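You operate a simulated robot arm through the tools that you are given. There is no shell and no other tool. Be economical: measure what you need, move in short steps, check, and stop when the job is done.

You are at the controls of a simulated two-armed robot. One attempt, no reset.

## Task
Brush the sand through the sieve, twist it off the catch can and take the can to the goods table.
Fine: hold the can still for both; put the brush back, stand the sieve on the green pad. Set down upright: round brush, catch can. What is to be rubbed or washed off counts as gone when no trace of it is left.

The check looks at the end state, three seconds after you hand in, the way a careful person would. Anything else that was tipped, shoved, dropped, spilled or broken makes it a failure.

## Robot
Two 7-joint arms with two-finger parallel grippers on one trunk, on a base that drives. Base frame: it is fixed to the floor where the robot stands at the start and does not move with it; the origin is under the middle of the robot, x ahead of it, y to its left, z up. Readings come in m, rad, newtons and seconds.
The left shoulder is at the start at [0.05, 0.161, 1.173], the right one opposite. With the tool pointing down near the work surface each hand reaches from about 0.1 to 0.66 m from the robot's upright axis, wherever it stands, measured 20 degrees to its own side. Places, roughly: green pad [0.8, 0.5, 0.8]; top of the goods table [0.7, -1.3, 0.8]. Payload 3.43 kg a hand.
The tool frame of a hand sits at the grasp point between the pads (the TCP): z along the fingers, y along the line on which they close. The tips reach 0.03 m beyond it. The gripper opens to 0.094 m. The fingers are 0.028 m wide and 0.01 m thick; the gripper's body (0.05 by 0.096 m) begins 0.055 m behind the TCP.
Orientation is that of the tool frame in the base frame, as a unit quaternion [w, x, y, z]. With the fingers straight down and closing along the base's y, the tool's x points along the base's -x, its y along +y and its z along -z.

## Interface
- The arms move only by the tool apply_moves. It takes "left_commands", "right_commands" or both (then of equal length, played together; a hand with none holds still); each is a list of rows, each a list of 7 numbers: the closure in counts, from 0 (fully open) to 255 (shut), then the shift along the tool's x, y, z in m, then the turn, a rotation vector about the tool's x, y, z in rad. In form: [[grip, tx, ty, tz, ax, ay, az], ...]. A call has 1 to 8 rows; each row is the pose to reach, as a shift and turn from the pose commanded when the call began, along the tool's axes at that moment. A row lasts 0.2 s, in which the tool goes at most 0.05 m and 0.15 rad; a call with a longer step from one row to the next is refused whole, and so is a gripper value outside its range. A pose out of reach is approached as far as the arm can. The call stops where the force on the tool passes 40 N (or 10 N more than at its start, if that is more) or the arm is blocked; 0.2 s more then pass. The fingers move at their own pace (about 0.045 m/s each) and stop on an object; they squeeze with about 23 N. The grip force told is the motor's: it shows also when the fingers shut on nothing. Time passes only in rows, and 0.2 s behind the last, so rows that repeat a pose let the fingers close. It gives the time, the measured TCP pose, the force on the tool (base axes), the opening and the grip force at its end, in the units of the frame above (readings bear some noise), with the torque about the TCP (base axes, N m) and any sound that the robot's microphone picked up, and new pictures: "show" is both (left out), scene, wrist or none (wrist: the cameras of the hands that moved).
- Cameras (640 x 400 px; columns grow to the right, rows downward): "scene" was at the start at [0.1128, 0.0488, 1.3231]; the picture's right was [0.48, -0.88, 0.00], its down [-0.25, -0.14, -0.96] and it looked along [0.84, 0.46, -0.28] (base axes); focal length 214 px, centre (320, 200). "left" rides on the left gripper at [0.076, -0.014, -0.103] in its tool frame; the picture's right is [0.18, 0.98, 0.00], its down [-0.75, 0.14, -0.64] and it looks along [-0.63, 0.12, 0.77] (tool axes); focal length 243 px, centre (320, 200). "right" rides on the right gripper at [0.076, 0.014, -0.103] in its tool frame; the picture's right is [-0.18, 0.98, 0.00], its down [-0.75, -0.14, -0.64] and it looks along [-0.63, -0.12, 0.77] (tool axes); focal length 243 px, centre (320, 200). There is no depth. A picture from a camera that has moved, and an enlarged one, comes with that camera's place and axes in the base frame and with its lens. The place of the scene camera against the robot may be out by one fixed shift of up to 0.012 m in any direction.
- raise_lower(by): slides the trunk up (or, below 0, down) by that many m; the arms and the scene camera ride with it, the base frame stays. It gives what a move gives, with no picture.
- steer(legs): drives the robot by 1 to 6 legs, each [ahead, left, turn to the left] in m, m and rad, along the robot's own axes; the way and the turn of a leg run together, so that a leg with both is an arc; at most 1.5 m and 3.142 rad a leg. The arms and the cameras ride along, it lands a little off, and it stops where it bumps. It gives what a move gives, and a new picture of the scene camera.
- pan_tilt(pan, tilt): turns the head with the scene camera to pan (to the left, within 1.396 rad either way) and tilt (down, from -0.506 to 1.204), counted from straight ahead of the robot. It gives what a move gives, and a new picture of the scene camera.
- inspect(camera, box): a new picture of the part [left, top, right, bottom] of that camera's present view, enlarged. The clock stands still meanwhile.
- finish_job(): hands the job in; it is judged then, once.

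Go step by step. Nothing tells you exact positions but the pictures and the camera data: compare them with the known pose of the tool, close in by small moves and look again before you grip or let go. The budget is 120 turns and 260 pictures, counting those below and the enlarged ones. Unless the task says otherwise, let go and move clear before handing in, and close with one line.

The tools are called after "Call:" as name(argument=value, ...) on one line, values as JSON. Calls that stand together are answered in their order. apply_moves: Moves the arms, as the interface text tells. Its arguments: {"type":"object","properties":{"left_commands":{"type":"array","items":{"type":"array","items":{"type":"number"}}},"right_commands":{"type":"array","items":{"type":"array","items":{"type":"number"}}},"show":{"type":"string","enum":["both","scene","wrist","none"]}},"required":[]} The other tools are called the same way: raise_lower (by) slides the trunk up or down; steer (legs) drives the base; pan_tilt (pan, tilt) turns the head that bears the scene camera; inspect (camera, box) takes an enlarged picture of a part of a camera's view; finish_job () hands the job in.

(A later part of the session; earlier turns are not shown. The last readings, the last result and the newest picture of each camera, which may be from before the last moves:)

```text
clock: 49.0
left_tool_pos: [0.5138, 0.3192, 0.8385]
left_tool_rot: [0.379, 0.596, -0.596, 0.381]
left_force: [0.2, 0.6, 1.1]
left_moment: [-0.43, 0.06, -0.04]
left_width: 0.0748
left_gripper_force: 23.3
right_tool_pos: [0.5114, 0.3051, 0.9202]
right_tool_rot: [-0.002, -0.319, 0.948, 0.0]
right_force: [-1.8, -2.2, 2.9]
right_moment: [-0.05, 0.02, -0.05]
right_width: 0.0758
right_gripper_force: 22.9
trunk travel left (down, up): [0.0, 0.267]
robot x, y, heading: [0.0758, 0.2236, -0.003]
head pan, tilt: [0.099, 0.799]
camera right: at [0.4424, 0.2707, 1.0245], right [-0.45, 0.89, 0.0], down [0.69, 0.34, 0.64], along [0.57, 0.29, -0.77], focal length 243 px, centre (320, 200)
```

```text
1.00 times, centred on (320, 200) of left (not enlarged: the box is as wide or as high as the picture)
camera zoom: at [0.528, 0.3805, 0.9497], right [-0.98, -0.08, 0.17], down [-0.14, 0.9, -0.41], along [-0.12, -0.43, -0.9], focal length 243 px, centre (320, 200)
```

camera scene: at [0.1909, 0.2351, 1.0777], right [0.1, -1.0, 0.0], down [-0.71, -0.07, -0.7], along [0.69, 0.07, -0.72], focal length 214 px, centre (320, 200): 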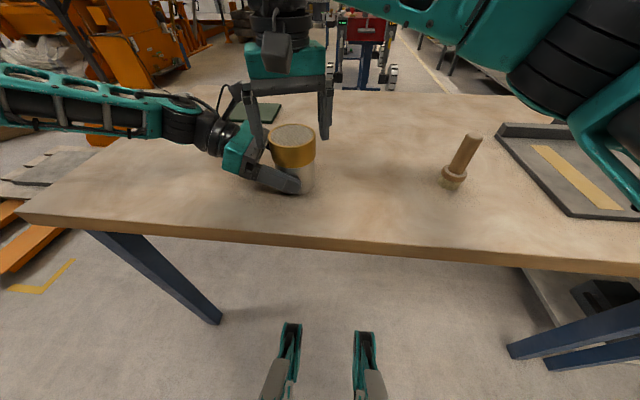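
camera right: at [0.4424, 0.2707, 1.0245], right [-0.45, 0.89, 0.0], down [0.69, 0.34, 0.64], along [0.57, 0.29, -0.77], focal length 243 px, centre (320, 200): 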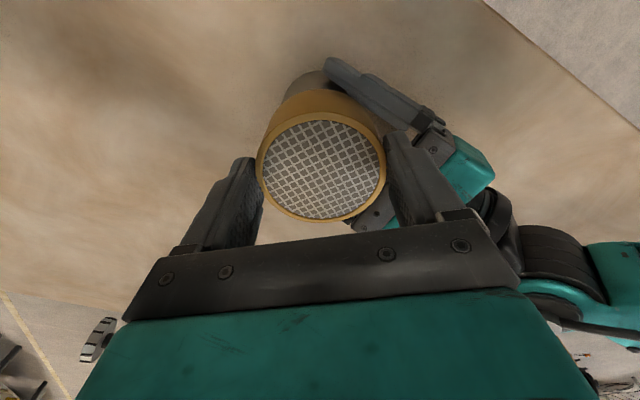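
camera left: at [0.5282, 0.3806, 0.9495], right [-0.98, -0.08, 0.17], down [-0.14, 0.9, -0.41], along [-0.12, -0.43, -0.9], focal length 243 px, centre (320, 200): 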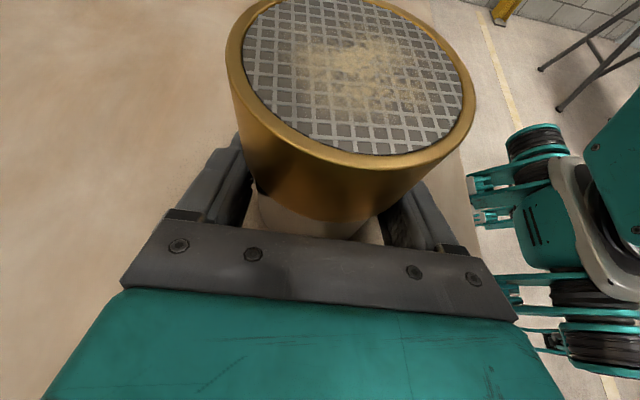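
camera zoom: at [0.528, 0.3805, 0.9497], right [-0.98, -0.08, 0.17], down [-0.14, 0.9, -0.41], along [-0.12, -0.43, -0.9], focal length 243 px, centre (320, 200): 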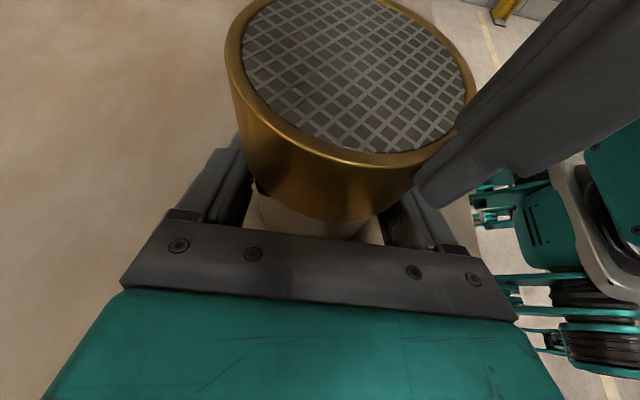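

The sieve turns with the hand and the can stays still. I'll turn further.

Call:
apply_moves(right_commands=[[255, 0, 0, 0, 0, 0, -0.12], [255, 0, 0, 0, 0, 0, -0.24], [255, 0, 0, 0, 0, 0, -0.36]], show="none")

Call:
inspect(camera="left", box=[0, 0, 640, 400])

Call:
inspect(camera="scene", box=[250, 100, 350, 200])

```text
clock: 49.8
left_tool_pos: [0.5152, 0.3198, 0.8376]
left_tool_rot: [0.378, 0.597, -0.597, 0.381]
left_force: [-3.6, 11.8, 3.7]
left_moment: [-0.39, -0.22, 0.01]
left_width: 0.075
left_gripper_force: 22.9
right_tool_pos: [0.5116, 0.3063, 0.9216]
right_tool_rot: [0.0, -0.482, 0.876, 0.0]
right_force: [6.7, -13.7, 3.8]
right_moment: [-0.59, -0.23, -0.13]
right_width: 0.0758
right_gripper_force: 23.2
trunk travel left (down, up): [0.0, 0.267]
robot x, y, heading: [0.0819, 0.2195, 0.002]
head pan, tilt: [0.099, 0.799]
```

```text
1.00 times, centred on (320, 200) of left (not enlarged: the box is as wide or as high as the picture)
camera zoom: at [0.528, 0.3808, 0.9497], right [-0.98, -0.08, 0.16], down [-0.14, 0.9, -0.41], along [-0.12, -0.43, -0.9], focal length 243 px, centre (320, 200)
```

zoom: 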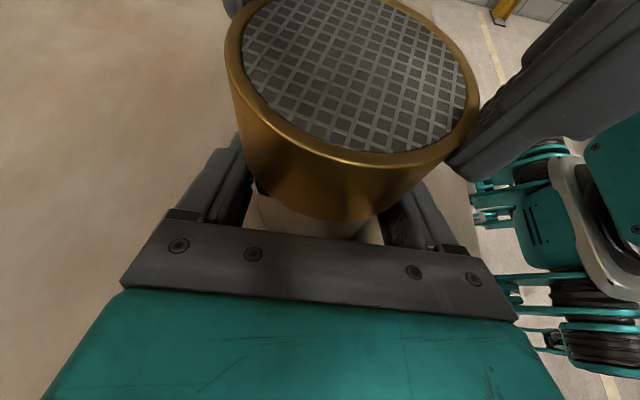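

```text
4.00 times, centred on (300, 150) of scene
camera zoom: at [0.1908, 0.2348, 1.0777], right [0.1, -1.0, 0.0], down [-0.71, -0.07, -0.7], along [0.69, 0.07, -0.72], focal length 858 px, centre (400, 400)
```

zoom: 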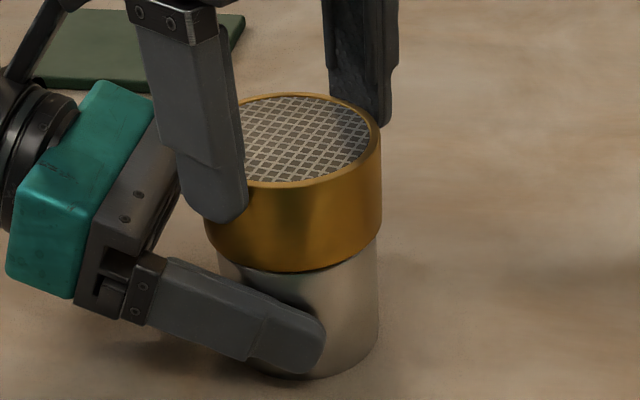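

It has turned about 38°. I'll try a gentle lift to feel whether it is free.

Call:
apply_moves(right_commands=[[255, 0, 0, -0.003, 0, 0, 0], [255, 0, 0, -0.005, 0, 0, 0]], show="none")

Call:
inspect(camera="scene", box=[250, 100, 350, 200])

```text
clock: 50.4
left_tool_pos: [0.5141, 0.318, 0.8385]
left_tool_rot: [-0.38, -0.596, 0.596, -0.381]
left_force: [-13.7, 5.4, 9.2]
left_moment: [-0.54, -0.26, -0.1]
left_width: 0.0748
left_gripper_force: 23.2
right_tool_pos: [0.5109, 0.3072, 0.9244]
right_tool_rot: [-0.001, -0.483, 0.876, 0.0]
right_force: [12.5, -4.5, -12.2]
right_moment: [-0.02, -0.83, -0.02]
right_width: 0.0743
right_gripper_force: 22.7
trunk travel left (down, up): [0.0, 0.267]
robot x, y, heading: [0.0806, 0.2244, -0.0]
head pan, tilt: [0.099, 0.799]
```

```text
4.00 times, centred on (300, 150) of scene
camera zoom: at [0.1911, 0.2351, 1.0775], right [0.1, -1.0, 0.0], down [-0.71, -0.07, -0.7], along [0.69, 0.07, -0.72], focal length 858 px, centre (400, 400)
```

zoom: 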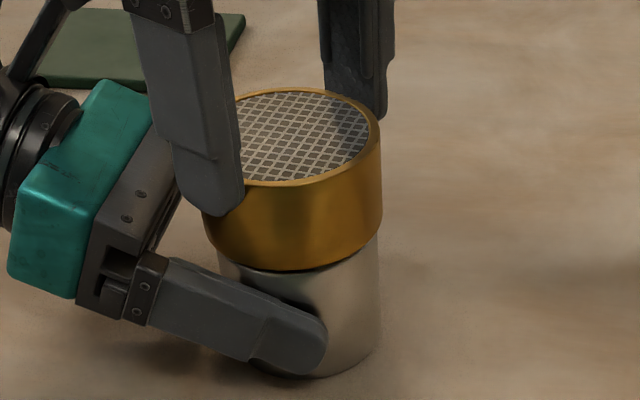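

Still engaged. I'll ease back down, open, turn back and take another bite for more twist.

Call:
apply_moves(right_commands=[[255, 0, 0, 0.004, 0, 0, 0], [0, 0, 0, 0.004, 0, 0, 0], [0, 0, 0, 0.004, 0, 0, 0], [0, -0.001, 0, 0.003, 0, 0, 0.14], [0, -0.001, 0, 0.003, 0, 0, 0.28], [0, -0.001, 0, 0.003, 0, 0, 0.42], [0, -0.001, 0, 0.003, 0, 0, 0.56], [0, -0.001, 0, 0.003, 0, 0, 0.68]], show="wrist")

Call:
inspect(camera="scene", box=[250, 100, 350, 200])

```text
clock: 52.2
left_tool_pos: [0.5149, 0.3196, 0.8374]
left_tool_rot: [0.378, 0.598, -0.596, 0.381]
left_force: [2.0, 1.3, 2.9]
left_moment: [0.11, 0.09, -0.07]
left_width: 0.0747
left_gripper_force: 23.0
right_tool_pos: [0.5116, 0.3081, 0.9224]
right_tool_rot: [-0.001, -0.161, 0.987, 0.001]
right_force: [0.0, 0.1, -0.6]
right_moment: [-0.02, 0.03, 0.01]
right_width: 0.0938
right_gripper_force: 0.0
trunk travel left (down, up): [0.0, 0.267]
robot x, y, heading: [0.0788, 0.2254, 0.002]
head pan, tilt: [0.099, 0.799]
camera right: at [0.4357, 0.2967, 1.0264], right [-0.14, 0.99, 0.0], down [0.76, 0.11, 0.64], along [0.63, 0.09, -0.77], focal length 243 px, centre (320, 200)
```

right: 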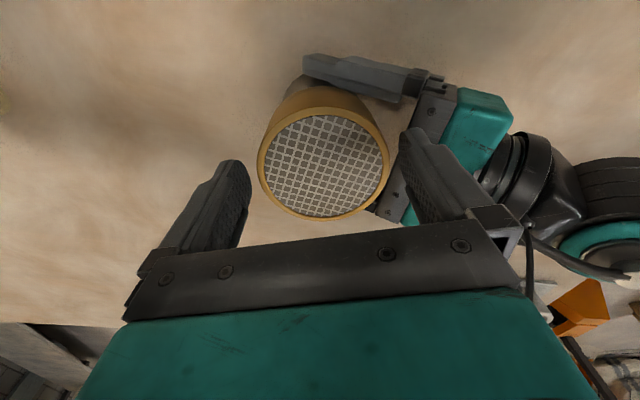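

```text
4.00 times, centred on (300, 150) of scene
camera zoom: at [0.191, 0.2351, 1.0776], right [0.1, -1.0, 0.0], down [-0.71, -0.07, -0.7], along [0.69, 0.07, -0.72], focal length 858 px, centre (400, 400)
```

zoom: 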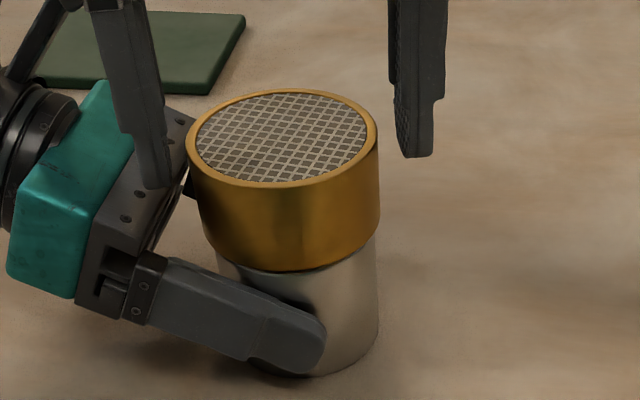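

Second bite: close, then twist.

Call:
apply_moves(right_commands=[[100, 0, 0, 0, 0, 0, 0], [255, 0, 0, 0, 0, 0, 0], [255, 0, 0, 0, 0, 0, 0], [255, 0, 0, 0, 0, 0, -0.14], [255, 0, 0, 0, 0, 0, -0.28], [255, 0, 0, 0, 0, 0, -0.42], [255, 0, 0, 0, 0, 0, -0.56], [255, 0, 0, 0, 0, 0, -0.7]], show="wrist")

Call:
inspect(camera="scene", box=[250, 100, 350, 200])

Call:
inspect(camera="left", box=[0, 0, 640, 400])

```text
clock: 54.0
left_tool_pos: [0.5162, 0.3194, 0.838]
left_tool_rot: [0.38, 0.597, -0.596, 0.38]
left_force: [-0.4, -0.3, 0.1]
left_moment: [-0.05, 0.13, 0.06]
left_width: 0.0746
left_gripper_force: 23.2
right_tool_pos: [0.512, 0.3074, 0.9219]
right_tool_rot: [-0.002, -0.493, 0.87, 0.001]
right_force: [-0.1, 0.2, -0.2]
right_moment: [0.0, -0.04, -0.03]
right_width: 0.0769
right_gripper_force: 22.9
trunk travel left (down, up): [0.0, 0.267]
robot x, y, heading: [0.0823, 0.2239, -0.001]
head pan, tilt: [0.099, 0.799]
camera right: at [0.4611, 0.2492, 1.0256], right [-0.75, 0.66, 0.0], down [0.51, 0.57, 0.64], along [0.42, 0.48, -0.77], focal length 243 px, centre (320, 200)
```

right: 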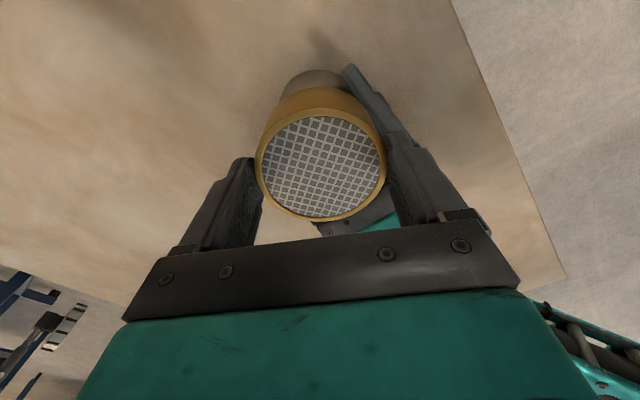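

```text
4.00 times, centred on (300, 150) of scene
camera zoom: at [0.191, 0.2351, 1.0775], right [0.1, -1.0, 0.0], down [-0.71, -0.07, -0.7], along [0.69, 0.07, -0.72], focal length 858 px, centre (400, 400)
```

zoom: 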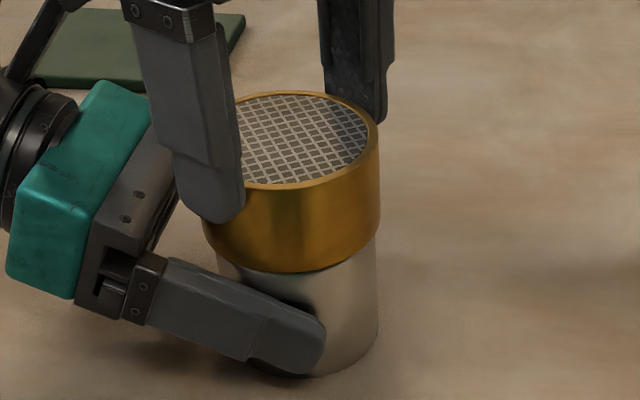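

```text
1.00 times, centred on (320, 200) of left (not enlarged: the box is as wide or as high as the picture)
camera zoom: at [0.528, 0.3808, 0.9494], right [-0.98, -0.08, 0.17], down [-0.14, 0.9, -0.41], along [-0.12, -0.43, -0.9], focal length 243 px, centre (320, 200)
```

zoom: 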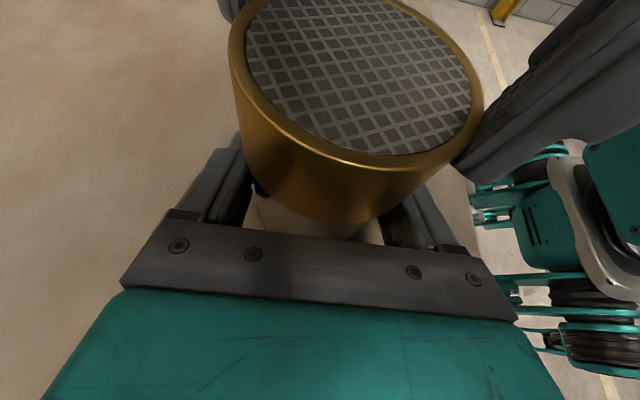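

The turn took no force, so it may be free now. I'll try a gentle lift.

Call:
apply_moves(right_commands=[[255, 0, 0, -0.003, 0, 0, 0], [255, 0, 0, -0.006, 0, 0, 0]], show="none")

Call:
inspect(camera="scene", box=[250, 100, 350, 200])

```text
clock: 54.6
left_tool_pos: [0.514, 0.3196, 0.8385]
left_tool_rot: [0.379, 0.597, -0.596, 0.381]
left_force: [-2.1, 0.7, 0.7]
left_moment: [0.04, 0.17, 0.0]
left_width: 0.0747
left_gripper_force: 23.0
right_tool_pos: [0.5121, 0.3065, 0.9284]
right_tool_rot: [-0.001, -0.492, 0.871, 0.001]
right_force: [-0.6, -0.5, -0.8]
right_moment: [-0.01, -0.02, 0.02]
right_width: 0.0768
right_gripper_force: 22.7
trunk travel left (down, up): [0.0, 0.267]
robot x, y, heading: [0.0793, 0.2222, 0.002]
head pan, tilt: [0.099, 0.799]
```

```text
4.00 times, centred on (300, 150) of scene
camera zoom: at [0.1909, 0.2351, 1.0776], right [0.1, -1.0, 0.0], down [-0.71, -0.07, -0.7], along [0.69, 0.07, -0.72], focal length 858 px, centre (400, 400)
```

zoom: 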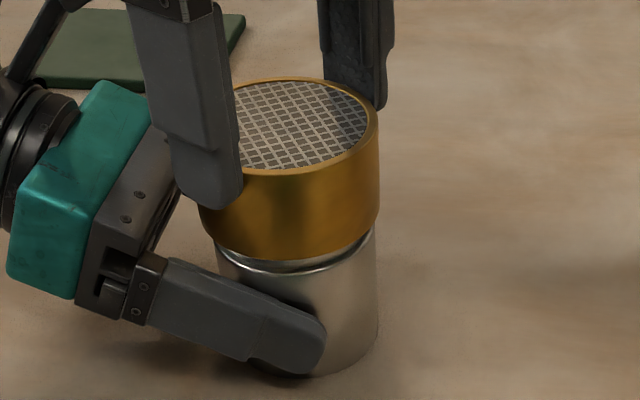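

The sieve is coming off freely, so I'll lift it straight up.

Call:
apply_moves(right_commands=[[255, 0, 0, -0.012, 0, 0, 0], [255, 0, 0, -0.024, 0, 0, 0], [255, 0, 0, -0.036, 0, 0, 0], [255, 0, 0, -0.05, 0, 0, 0], [255, 0, 0, -0.075, 0, 0, 0], [255, 0, 0, -0.11, 0, 0, 0]])

Call:
inspect(camera="left", box=[0, 0, 640, 400])

```text
clock: 56.0
left_tool_pos: [0.5155, 0.3188, 0.8366]
left_tool_rot: [-0.38, -0.596, 0.596, -0.381]
left_force: [-0.8, 0.9, 0.1]
left_moment: [0.09, 0.15, -0.03]
left_width: 0.0745
left_gripper_force: 23.1
right_tool_pos: [0.5116, 0.3097, 1.0388]
right_tool_rot: [-0.002, -0.492, 0.871, 0.001]
right_force: [0.6, 0.4, -0.5]
right_moment: [0.01, -0.01, 0.04]
right_width: 0.0764
right_gripper_force: 22.6
trunk travel left (down, up): [0.0, 0.267]
robot x, y, heading: [0.0796, 0.2219, 0.003]
head pan, tilt: [0.099, 0.799]
camera scene: at [0.191, 0.2352, 1.0776], right [0.1, -1.0, 0.0], down [-0.71, -0.07, -0.7], along [0.69, 0.07, -0.72], focal length 214 px, centre (320, 200)
camera right: at [0.4606, 0.2504, 1.1409], right [-0.75, 0.67, 0.0], down [0.51, 0.57, 0.64], along [0.42, 0.48, -0.77], focal length 243 px, centre (320, 200)
```

scene: 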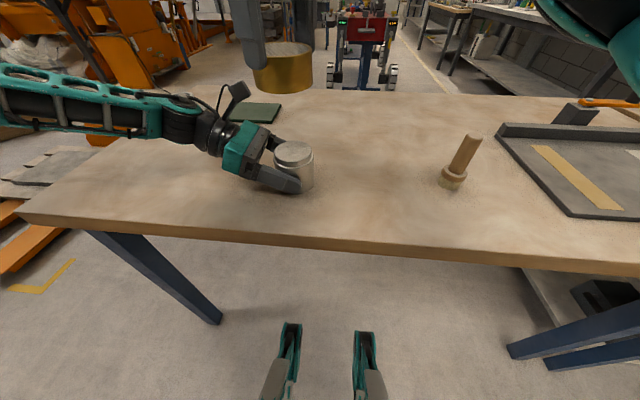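
right: 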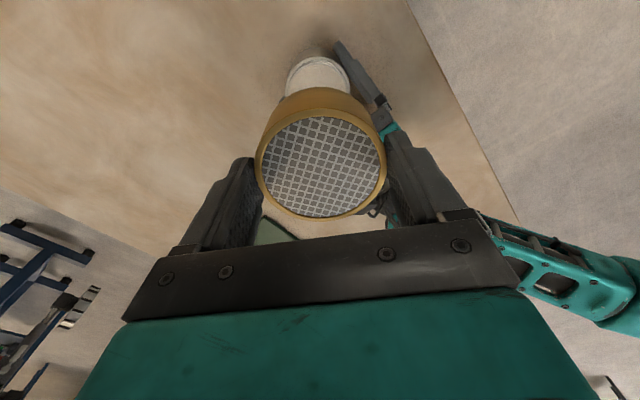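

```text
1.00 times, centred on (320, 200) of left (not enlarged: the box is as wide or as high as the picture)
camera zoom: at [0.5281, 0.3807, 0.9495], right [-0.98, -0.08, 0.17], down [-0.14, 0.9, -0.41], along [-0.12, -0.43, -0.9], focal length 243 px, centre (320, 200)
```

zoom: 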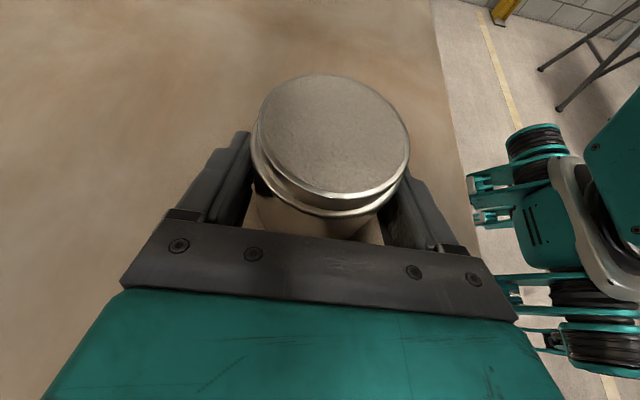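

The sieve is off and the can is still held. I'll move the sieve aside, lift the can and then drive to reach the green pad.

Call:
apply_moves(right_commands=[[255, 0.026, -0.024, -0.01, 0, 0, 0], [255, 0.052, -0.049, -0.02, 0, 0, 0], [255, 0.078, -0.074, -0.03, 0, 0, 0], [255, 0.105, -0.098, -0.03, 0, 0, 0], [255, 0.105, -0.098, -0.03, 0, 0, 0], [255, 0.105, -0.098, -0.03, 0, 0, 0], [255, 0.105, -0.098, -0.03, 0, 0, 0], [255, 0.105, -0.098, -0.03, 0, 0, 0]], left_commands=[[255, 0, 0, 0, 0, 0, 0], [255, 0, 0, 0, 0, 0, 0], [255, 0, 0, 0, 0, 0, 0], [255, 0.02, 0, -0.009, 0, 0, 0], [255, 0.045, 0, -0.021, 0, 0, 0], [255, 0.07, 0, -0.033, 0, 0, 0], [255, 0.09, 0, -0.042, 0, 0, 0], [255, 0.109, 0, -0.051, 0, 0, 0]], show="scene")

```text
clock: 57.8
left_tool_pos: [0.5138, 0.3193, 0.9585]
left_tool_rot: [-0.379, -0.596, 0.597, -0.38]
left_force: [-0.2, 0.1, -2.4]
left_moment: [0.03, -0.01, 0.0]
left_width: 0.0747
left_gripper_force: 22.9
right_tool_pos: [0.5174, 0.1748, 1.0545]
right_tool_rot: [-0.002, -0.491, 0.871, 0.001]
right_force: [-0.8, 0.3, -0.6]
right_moment: [-0.03, 0.0, -0.03]
right_width: 0.0763
right_gripper_force: 23.1
right hand out of reach, approached as far as the arm can: row 2, 3, 4, 5, 6, 7, 8
trunk travel left (down, up): [0.0, 0.267]
robot x, y, heading: [0.0794, 0.2253, -0.002]
head pan, tilt: [0.099, 0.799]
camera scene: at [0.1911, 0.235, 1.0776], right [0.1, -1.0, 0.0], down [-0.71, -0.07, -0.7], along [0.69, 0.07, -0.72], focal length 214 px, centre (320, 200)
```

scene: 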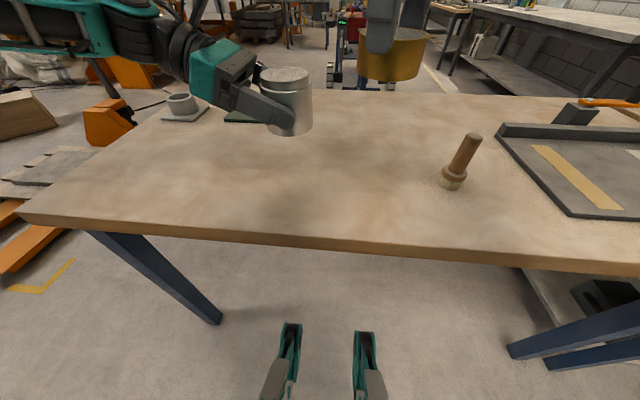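

Call:
apply_moves(right_commands=[[255, 0, 0, 0, 0, 0, 0.14], [255, 0, 0, 0, 0, 0, 0.28], [255, 0, 0, 0, 0, 0, 0.42], [255, 0, 0, 0, 0, 0, 0.56], [255, 0, 0, 0, 0, 0, 0.7], [255, 0, 0, 0, 0, 0, 0.84], [255, 0, 0, 0, 0, 0, 0.98], [255, 0, 0, 0, 0, 0, 1.02]], show="none")

Call:
steer(legs=[[0.0, 0.2, 0], [0.07, 0, 0]])

```text
clock: 59.6
left_tool_pos: [0.5139, 0.3188, 0.958]
left_tool_rot: [0.379, 0.596, -0.596, 0.381]
left_force: [-0.2, -0.3, -3.5]
left_moment: [0.0, 0.0, 0.01]
left_width: 0.0747
left_gripper_force: 23.2
right_tool_pos: [0.5165, 0.1748, 1.0554]
right_tool_rot: [-0.002, -0.003, 1.0, 0.0]
right_force: [0.1, 0.8, -0.6]
right_moment: [0.0, 0.02, -0.01]
right_width: 0.0763
right_gripper_force: 22.3
trunk travel left (down, up): [0.0, 0.267]
robot x, y, heading: [0.0812, 0.2226, -0.001]
head pan, tilt: [0.099, 0.799]
```

```text
clock: 62.6
left_tool_pos: [0.5847, 0.5196, 0.9571]
left_tool_rot: [0.378, 0.597, -0.596, 0.38]
left_force: [0.7, 0.0, -3.0]
left_moment: [0.0, 0.0, -0.01]
left_width: 0.0747
left_gripper_force: 23.2
right_tool_pos: [0.5862, 0.3753, 1.0554]
right_tool_rot: [-0.002, -0.002, 1.0, 0.0]
right_force: [-0.3, 0.0, -0.9]
right_moment: [0.03, 0.0, 0.01]
right_width: 0.0761
right_gripper_force: 23.3
trunk travel left (down, up): [0.0, 0.267]
robot x, y, heading: [0.151, 0.4244, -0.006]
head pan, tilt: [0.099, 0.799]
camera scene: at [0.2618, 0.4351, 1.0775], right [0.1, -1.0, 0.0], down [-0.71, -0.07, -0.7], along [0.69, 0.07, -0.72], focal length 214 px, centre (320, 200)
```

scene: 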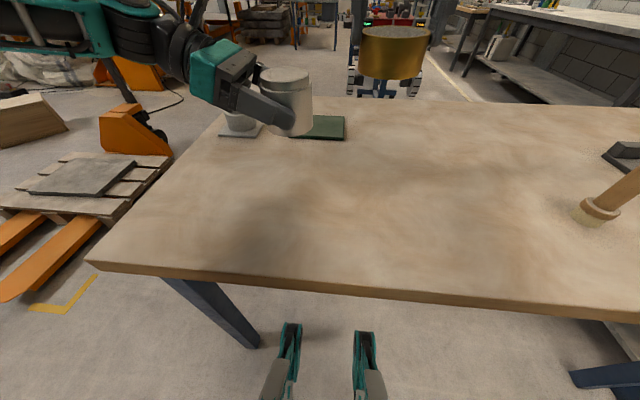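

Robot is now at (0.15, 0.42). I'll move the sieve forward toward the pad and look with the wrist camera.

Call:
apply_moves(right_commands=[[255, -0.04, 0, 0, 0, 0, 0], [255, -0.08, 0, 0, 0, 0, 0], [255, -0.12, 0.02, 0, 0, 0, 0], [255, -0.15, 0.05, 0, 0, 0, 0]])

```text
clock: 63.6
left_tool_pos: [0.5852, 0.5191, 0.9574]
left_tool_rot: [-0.38, -0.596, 0.597, -0.38]
left_force: [-0.1, 1.0, -2.8]
left_moment: [0.04, 0.01, 0.03]
left_width: 0.0745
left_gripper_force: 23.0
right_tool_pos: [0.6943, 0.4041, 1.049]
right_tool_rot: [-0.001, -0.004, 1.0, -0.001]
right_force: [-0.8, -0.4, -0.3]
right_moment: [0.0, 0.01, -0.03]
right_width: 0.0758
right_gripper_force: 23.2
right hand out of reach, approached as far as the arm can: row 3, 4
trunk travel left (down, up): [0.0, 0.267]
robot x, y, heading: [0.1489, 0.4253, -0.003]
head pan, tilt: [0.099, 0.799]
camera scene: at [0.2614, 0.4358, 1.0776], right [0.1, -1.0, 0.0], down [-0.71, -0.07, -0.7], along [0.69, 0.07, -0.72], focal length 214 px, centre (320, 200)
camera right: at [0.619, 0.4165, 1.1531], right [0.18, 0.98, 0.0], down [0.76, -0.14, 0.64], along [0.63, -0.11, -0.77], focal length 243 px, centre (320, 200)
```

scene: 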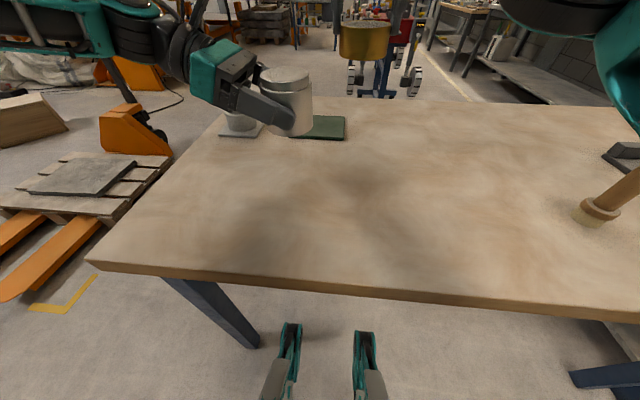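
right: 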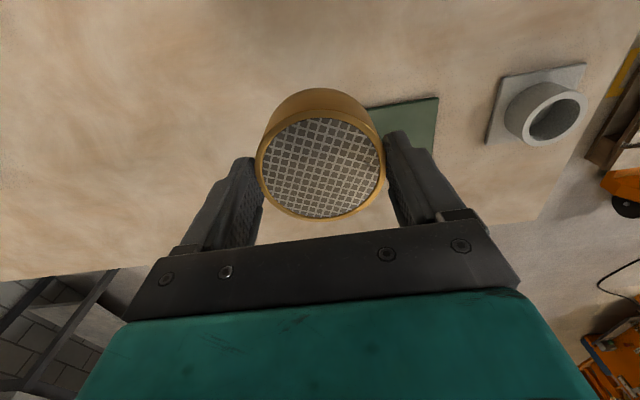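

Reach is short because the hand is high. I'll lower it while extending.

Call:
apply_moves(right_commands=[[255, 0, 0, 0.04, 0, 0, 0], [255, 0, 0, 0.08, 0, 0, 0], [255, -0.02, 0.02, 0.11, 0, 0, 0], [255, -0.04, 0.04, 0.11, 0, 0, 0], [255, -0.06, 0.06, 0.11, 0, 0, 0], [255, -0.086, 0.086, 0.11, 0, 0, 0]])

```text
clock: 65.0
left_tool_pos: [0.5843, 0.5183, 0.9566]
left_tool_rot: [-0.38, -0.596, 0.597, -0.38]
left_force: [-1.3, -0.7, -3.0]
left_moment: [0.04, 0.0, 0.02]
left_width: 0.0747
left_gripper_force: 22.9
right_tool_pos: [0.7185, 0.4578, 0.9252]
right_tool_rot: [-0.001, -0.003, 1.0, -0.001]
right_force: [0.1, 0.2, -0.3]
right_moment: [0.04, -0.02, 0.01]
right_width: 0.0757
right_gripper_force: 23.0
right hand out of reach, approached as far as the arm can: row 4, 5, 6
trunk travel left (down, up): [0.0, 0.267]
robot x, y, heading: [0.1502, 0.4217, -0.004]
head pan, tilt: [0.099, 0.799]
camera scene: at [0.2615, 0.4352, 1.0776], right [0.1, -1.0, 0.0], down [-0.71, -0.07, -0.7], along [0.69, 0.07, -0.72], focal length 214 px, centre (320, 200)
camera right: at [0.6439, 0.4711, 1.0284], right [0.18, 0.98, 0.0], down [0.76, -0.14, 0.64], along [0.63, -0.11, -0.77], focal length 243 px, centre (320, 200)
```

scene: 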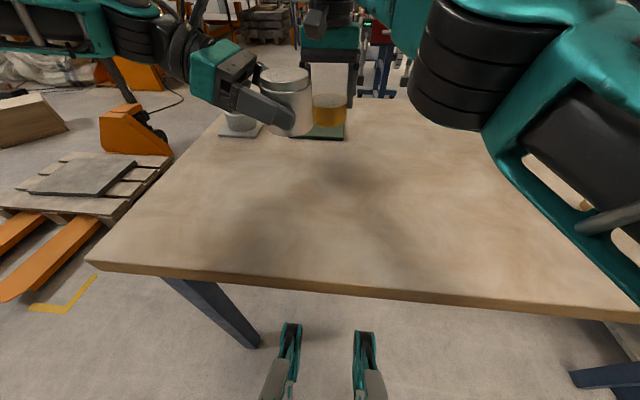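
right: 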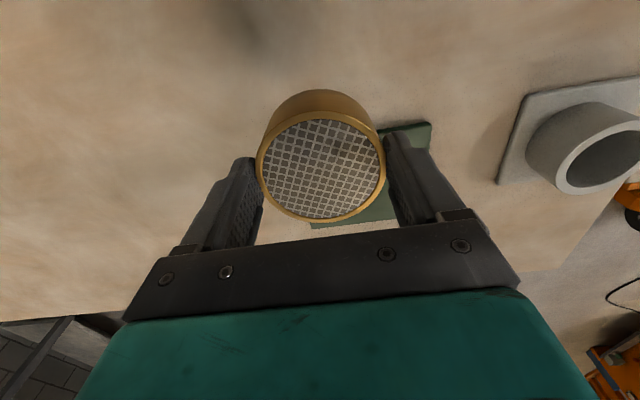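

I'll use the base to shift both hands: 0.06 m ahead and 0.035 m left, which puts the sieve over the pad.

Call:
steer(legs=[[0.06, 0.033, 0]])

Call:
inspect(camera="right", box=[0, 0, 640, 400])

Call:
inspect(camera="scene", box=[220, 40, 420, 180])

```text
clock: 66.0
left_tool_pos: [0.6451, 0.5506, 0.9571]
left_tool_rot: [-0.38, -0.596, 0.597, -0.38]
left_force: [-0.2, 1.2, -2.4]
left_moment: [0.02, -0.03, -0.03]
left_width: 0.0747
left_gripper_force: 23.3
right_tool_pos: [0.7797, 0.49, 0.9249]
right_tool_rot: [-0.002, -0.003, 1.0, -0.001]
right_force: [-0.1, 0.4, -0.5]
right_moment: [-0.01, 0.01, 0.0]
right_width: 0.0755
right_gripper_force: 23.4
trunk travel left (down, up): [0.0, 0.267]
robot x, y, heading: [0.2093, 0.4568, -0.007]
head pan, tilt: [0.099, 0.799]
camera scene: at [0.3214, 0.468, 1.0775], right [0.1, -1.0, 0.0], down [-0.71, -0.07, -0.7], along [0.69, 0.07, -0.72], focal length 214 px, centre (320, 200)
```

scene: 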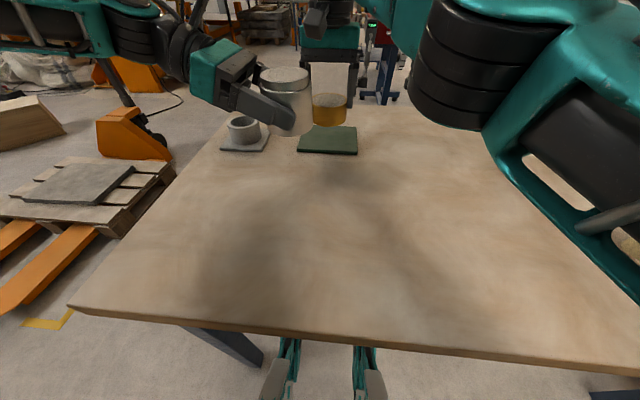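

```text
1.00 times, centred on (320, 200) of right (not enlarged: the box is as wide or as high as the picture)
camera zoom: at [0.7039, 0.5033, 1.0287], right [0.18, 0.98, 0.0], down [0.76, -0.14, 0.64], along [0.63, -0.12, -0.77], focal length 243 px, centre (320, 200)
```

zoom: 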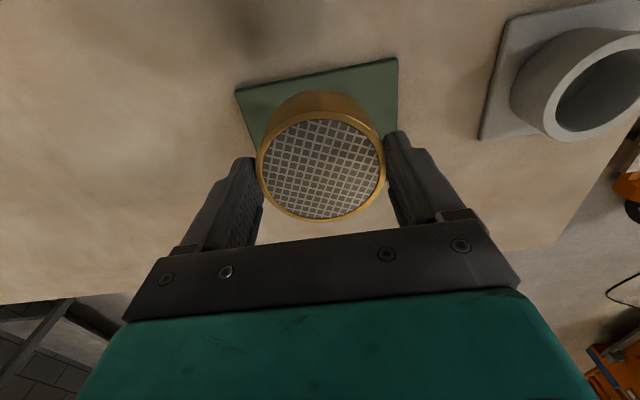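

```text
2.86 times, centred on (320, 110) of scene
camera zoom: at [0.3214, 0.468, 1.0775], right [0.1, -1.0, 0.0], down [-0.71, -0.07, -0.7], along [0.69, 0.07, -0.72], focal length 613 px, centre (320, 457)
```

zoom: 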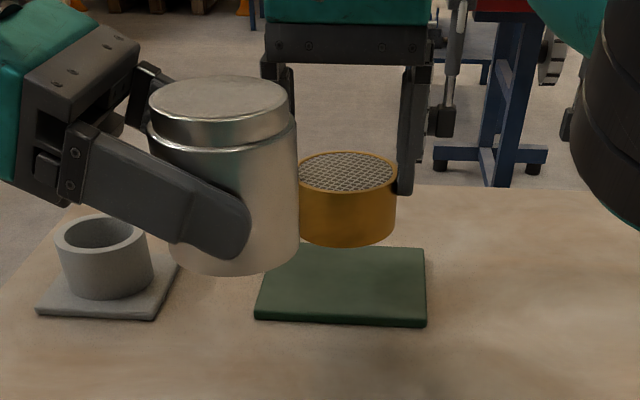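

The pad spans about x 0.75–0.86 and y 0.42–0.555, so its centre is near (0.805, 0.489). I'll creep 0.025 m ahead and check.

Call:
steer(legs=[[0.026, 0, 0]])

Call:
inspect(camera="right", box=[0, 0, 640, 400])

```text
clock: 66.9
left_tool_pos: [0.6573, 0.5525, 0.9547]
left_tool_rot: [0.377, 0.6, -0.594, 0.38]
left_force: [-0.2, -0.8, -3.0]
left_moment: [0.03, -0.04, -0.01]
left_width: 0.0748
left_gripper_force: 22.6
right_tool_pos: [0.7926, 0.492, 0.9243]
right_tool_rot: [-0.003, -0.005, 1.0, -0.001]
right_force: [-0.1, 0.6, -0.9]
right_moment: [0.0, -0.01, -0.04]
right_width: 0.0753
right_gripper_force: 22.5
trunk travel left (down, up): [0.0, 0.267]
robot x, y, heading: [0.2228, 0.4542, 0.005]
head pan, tilt: [0.099, 0.799]
stopped in leg 1: the robot was blocked; the commanded pose is now the measured one
camera scene: at [0.3352, 0.4663, 1.0776], right [0.1, -0.99, 0.0], down [-0.71, -0.07, -0.7], along [0.69, 0.07, -0.72], focal length 214 px, centre (320, 200)
```

scene: 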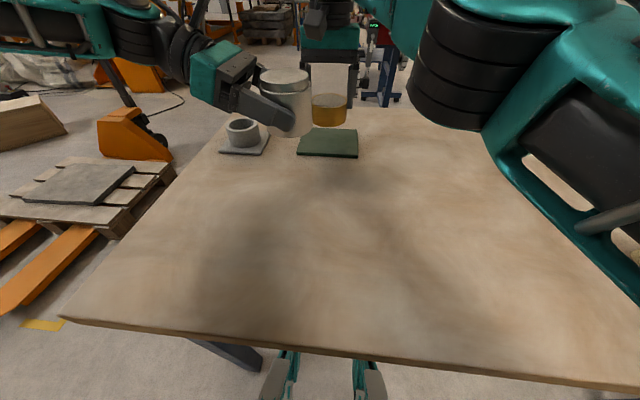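

```text
1.00 times, centred on (320, 200) of right (not enlarged: the box is as wide or as high as the picture)
camera zoom: at [0.7175, 0.5042, 1.028], right [0.17, 0.98, 0.0], down [0.76, -0.13, 0.64], along [0.63, -0.11, -0.77], focal length 243 px, centre (320, 200)
```

zoom: 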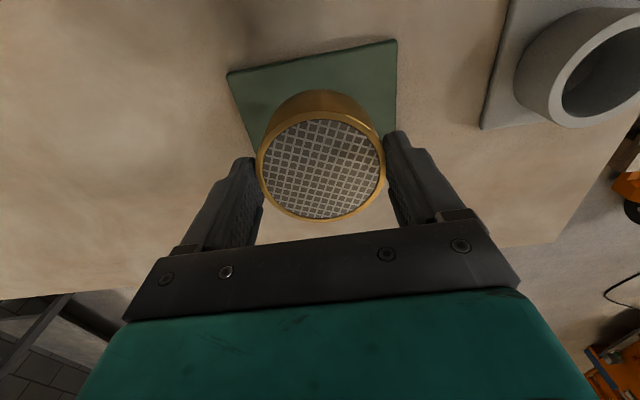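

The base touched the table, so no further. The sieve is within the pad already; I'll reach 1 cm more while lowering.

Call:
apply_moves(right_commands=[[255, 0, 0, 0.02, 0, 0, 0], [255, -0.005, 0, 0.035, 0, 0, 0], [255, -0.01, -0.002, 0.045, 0, 0, 0]])

Call:
inspect(camera="scene", box=[260, 60, 400, 170])

```text
clock: 67.7
left_tool_pos: [0.6585, 0.5525, 0.956]
left_tool_rot: [0.379, 0.598, -0.595, 0.381]
left_force: [0.3, -0.3, -2.7]
left_moment: [0.05, 0.01, -0.03]
left_width: 0.0744
left_gripper_force: 22.7
right_tool_pos: [0.8039, 0.4892, 0.8797]
right_tool_rot: [-0.003, -0.006, 1.0, 0.0]
right_force: [-1.0, 0.0, 0.8]
right_moment: [-0.02, -0.01, 0.0]
right_width: 0.0752
right_gripper_force: 23.2
trunk travel left (down, up): [0.0, 0.267]
robot x, y, heading: [0.2232, 0.4542, 0.007]
head pan, tilt: [0.099, 0.799]
camera scene: at [0.3351, 0.4663, 1.0776], right [0.1, -0.99, 0.0], down [-0.71, -0.07, -0.7], along [0.69, 0.07, -0.72], focal length 214 px, centre (320, 200)
camera right: at [0.7272, 0.5023, 0.9835], right [0.17, 0.98, 0.0], down [0.76, -0.13, 0.64], along [0.63, -0.11, -0.77], focal length 243 px, centre (320, 200)
```

scene: 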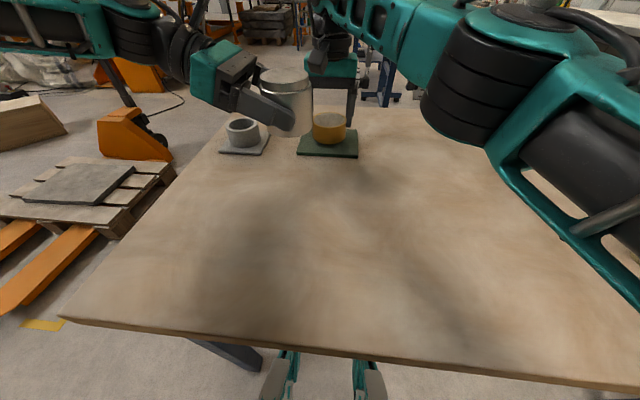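
right: 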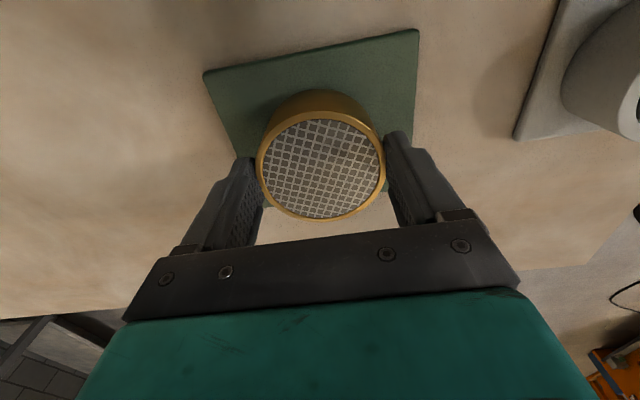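

```text
3.64 times, centred on (330, 115) of scene
camera zoom: at [0.3351, 0.4663, 1.0776], right [0.1, -0.99, 0.0], down [-0.71, -0.07, -0.7], along [0.69, 0.07, -0.72], focal length 780 px, centre (284, 509)
```

zoom: 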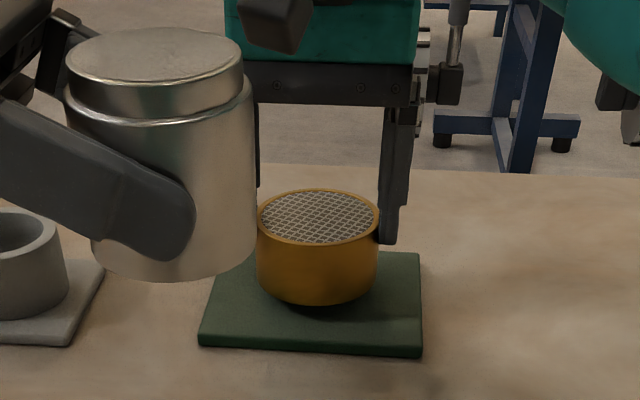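

Nicely over the pad. Lowering gently until it touches.

Call:
apply_moves(right_commands=[[255, 0, 0, 0.005, 0, 0, 0], [255, 0, 0, 0.01, 0, 0, 0], [255, 0, 0, 0.013, 0, 0, 0]], show="none")

Call:
inspect(camera="scene", box=[260, 60, 400, 170])

```text
clock: 68.5
left_tool_pos: [0.6576, 0.5529, 0.9564]
left_tool_rot: [0.378, 0.599, -0.595, 0.381]
left_force: [-0.4, 0.6, -3.5]
left_moment: [0.04, -0.01, -0.02]
left_width: 0.0747
left_gripper_force: 23.4
right_tool_pos: [0.802, 0.4909, 0.868]
right_tool_rot: [-0.001, -0.005, 1.0, 0.0]
right_force: [0.2, 0.6, 2.0]
right_moment: [0.08, 0.0, 0.04]
right_width: 0.0756
right_gripper_force: 23.1
trunk travel left (down, up): [0.0, 0.267]
robot x, y, heading: [0.2241, 0.4524, 0.004]
head pan, tilt: [0.099, 0.799]
```

```text
3.64 times, centred on (330, 115) of scene
camera zoom: at [0.3349, 0.4662, 1.0777], right [0.1, -0.99, 0.0], down [-0.71, -0.07, -0.7], along [0.69, 0.07, -0.72], focal length 780 px, centre (284, 509)
```

zoom: 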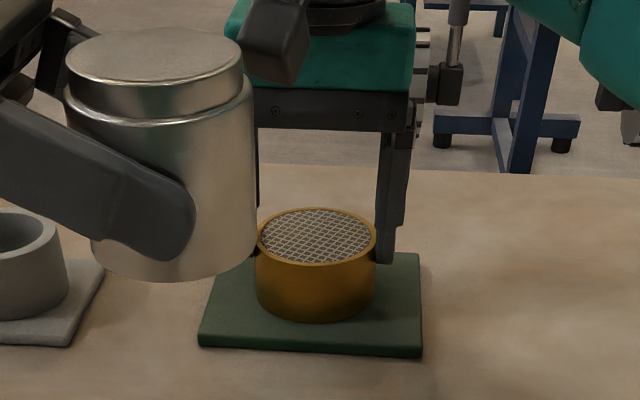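

Call:
apply_moves(right_commands=[[255, 0, 0, 0.0015, 0, 0, 0], [255, 0, 0, 0.0015, 0, 0, 0]], show="none")

```text
clock: 69.1
left_tool_pos: [0.6575, 0.5528, 0.9557]
left_tool_rot: [0.378, 0.598, -0.595, 0.38]
left_force: [-1.1, 0.2, -3.5]
left_moment: [0.01, 0.01, 0.01]
left_width: 0.0748
left_gripper_force: 23.0
right_tool_pos: [0.8031, 0.4904, 0.867]
right_tool_rot: [-0.001, -0.005, 1.0, 0.001]
right_force: [3.4, 0.9, 13.9]
right_moment: [0.44, 0.21, -0.14]
right_width: 0.0752
right_gripper_force: 23.5
trunk travel left (down, up): [0.0, 0.267]
robot x, y, heading: [0.2259, 0.4507, 0.005]
head pan, tilt: [0.099, 0.799]
```

Firm contact. I'll ease, open and lift straight up.

Call:
apply_moves(right_commands=[[255, 0, 0, -0.001, 0, 0, 0], [120, 0, 0, -0.001, 0, 0, 0], [0, 0, 0, -0.001, 0, 0, 0], [0, 0, 0, -0.001, 0, 0, 0], [0, 0, 0, -0.03, 0, 0, 0], [0, 0, 0, -0.06, 0, 0, 0], [0, 0, 0, -0.09, 0, 0, 0]])

Call:
inspect(camera="scene", box=[260, 60, 400, 170])

```text
clock: 70.7
left_tool_pos: [0.6581, 0.552, 0.9565]
left_tool_rot: [0.378, 0.599, -0.595, 0.38]
left_force: [0.1, -0.2, -3.3]
left_moment: [0.04, 0.03, 0.0]
left_width: 0.0747
left_gripper_force: 22.5
right_tool_pos: [0.7843, 0.4813, 0.952]
right_tool_rot: [-0.003, -0.005, 1.0, 0.001]
right_force: [-0.4, -0.4, -0.2]
right_moment: [-0.03, 0.01, 0.03]
right_width: 0.0938
right_gripper_force: 0.1
right hand out of reach, approached as far as the arm can: row 6, 7
trunk travel left (down, up): [0.0, 0.267]
robot x, y, heading: [0.2263, 0.4492, 0.006]
head pan, tilt: [0.099, 0.799]
camera scene: at [0.3349, 0.4653, 1.0776], right [0.1, -0.99, 0.0], down [-0.71, -0.07, -0.7], along [0.69, 0.07, -0.72], focal length 214 px, centre (320, 200)
camera right: at [0.7084, 0.4932, 1.0566], right [0.17, 0.98, 0.0], down [0.76, -0.13, 0.64], along [0.63, -0.11, -0.77], focal length 243 px, centre (320, 200)
```

scene: 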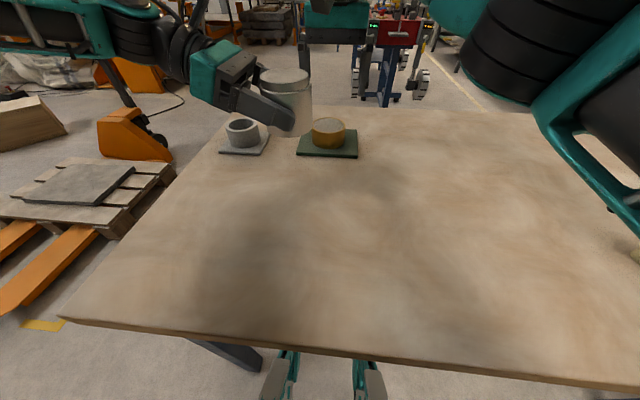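
right: 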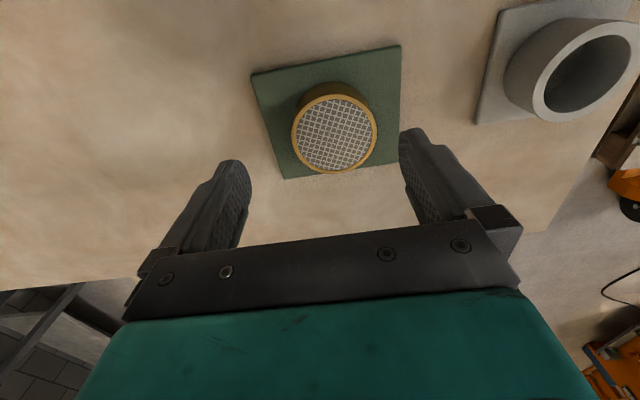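

```text
3.64 times, centred on (330, 115) of scene
camera zoom: at [0.3349, 0.4653, 1.0776], right [0.1, -0.99, 0.0], down [-0.71, -0.07, -0.7], along [0.69, 0.07, -0.72], focal length 780 px, centre (284, 509)
```

zoom: 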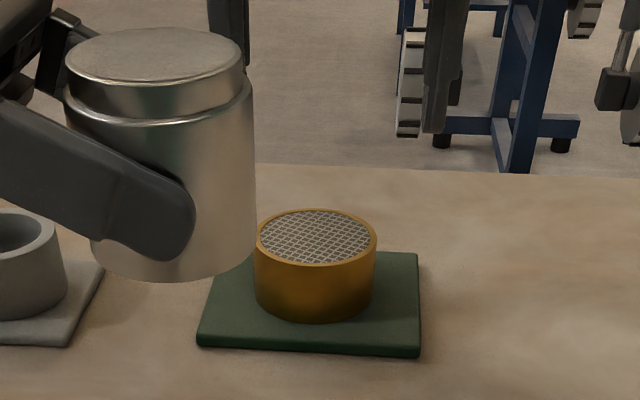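

The sieve stands on the pad. I'll pull the right hand away, back the robot off, and raise the trunk for travel with the can.

Call:
apply_moves(right_commands=[[0, 0.01, -0.04, -0.01, 0, 0, 0], [0, 0.03, -0.08, -0.03, 0, 0, 0], [0, 0.05, -0.12, -0.05, 0, 0, 0], [0, 0.08, -0.15, -0.06, 0, 0, 0], [0, 0.12, -0.17, -0.07, 0, 0, 0], [0, 0.16, -0.19, -0.08, 0, 0, 0], [0, 0.19, -0.22, -0.08, 0, 0, 0]], show="none")

Call:
raise_lower(by=0.15)

Call:
steer(legs=[[-0.3, 0, 0]])

Call:
pan_tilt(pan=-0.9, tilt=0.5)

```text
clock: 72.3
left_tool_pos: [0.6568, 0.5516, 0.9572]
left_tool_rot: [0.379, 0.598, -0.595, 0.381]
left_force: [0.0, -0.5, -2.4]
left_moment: [0.02, -0.01, 0.0]
left_width: 0.0748
left_gripper_force: 23.1
right_tool_pos: [0.5964, 0.2601, 1.0312]
right_tool_rot: [-0.002, -0.004, 1.0, -0.001]
right_force: [0.5, -0.4, -0.2]
right_moment: [-0.01, 0.04, 0.01]
right_width: 0.0939
right_gripper_force: 0.0
trunk travel left (down, up): [0.0, 0.267]
robot x, y, heading: [0.2244, 0.4514, 0.003]
head pan, tilt: [0.099, 0.799]
```

```text
clock: 74.1
left_tool_pos: [0.6573, 0.552, 1.1058]
left_tool_rot: [0.378, 0.599, -0.595, 0.38]
left_force: [0.3, -0.4, -2.3]
left_moment: [0.01, 0.0, 0.03]
left_width: 0.0745
left_gripper_force: 22.7
right_tool_pos: [0.5968, 0.2604, 1.1807]
right_tool_rot: [-0.002, -0.005, 1.0, 0.0]
right_force: [-0.2, -0.3, 0.4]
right_moment: [-0.03, 0.01, 0.0]
right_width: 0.094
right_gripper_force: 0.1
trunk travel left (down, up): [-0.15, 0.117]
robot x, y, heading: [0.2254, 0.4584, 0.004]
head pan, tilt: [0.099, 0.799]
```

```text
clock: 76.1
left_tool_pos: [0.3612, 0.5527, 1.1061]
left_tool_rot: [0.378, 0.6, -0.593, 0.382]
left_force: [0.4, -0.1, -2.7]
left_moment: [0.04, 0.0, 0.03]
left_width: 0.0746
left_gripper_force: 22.7
right_tool_pos: [0.2999, 0.2608, 1.1818]
right_tool_rot: [-0.002, -0.007, 1.0, -0.001]
right_force: [-0.9, 0.2, 0.6]
right_moment: [0.02, 0.0, -0.03]
right_width: 0.094
right_gripper_force: 0.1
trunk travel left (down, up): [-0.15, 0.117]
robot x, y, heading: [-0.0722, 0.455, 0.007]
head pan, tilt: [0.099, 0.799]
camera scene: at [0.0384, 0.4651, 1.2277], right [0.11, -0.99, 0.0], down [-0.71, -0.08, -0.7], along [0.69, 0.07, -0.72], focal length 214 px, centre (320, 200)
```

scene: 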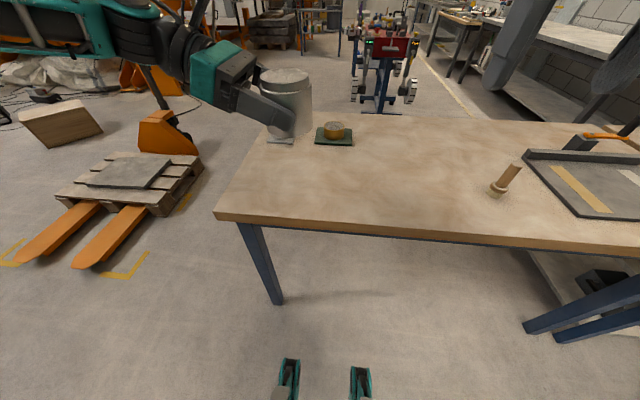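

```text
clock: 77.4
left_tool_pos: [0.3607, 0.5527, 1.1058]
left_tool_rot: [0.377, 0.6, -0.594, 0.381]
left_force: [-0.4, 0.5, -2.6]
left_moment: [0.06, 0.03, -0.05]
left_width: 0.0748
left_gripper_force: 22.9
right_tool_pos: [0.3003, 0.2614, 1.1816]
right_tool_rot: [-0.002, -0.007, 1.0, 0.0]
right_force: [0.4, 0.1, -0.5]
right_moment: [0.0, 0.0, 0.01]
right_width: 0.094
right_gripper_force: 0.0
trunk travel left (down, up): [-0.15, 0.117]
robot x, y, heading: [-0.0719, 0.4541, 0.005]
head pan, tilt: [-0.901, 0.499]
camera scene: at [0.0157, 0.3857, 1.2535], right [-0.78, -0.63, 0.0], down [-0.3, 0.37, -0.88], along [0.55, -0.68, -0.48], focal length 214 px, centre (320, 200)
```

scene: 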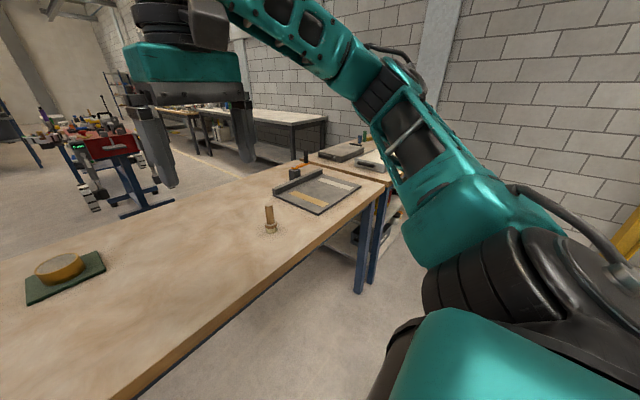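

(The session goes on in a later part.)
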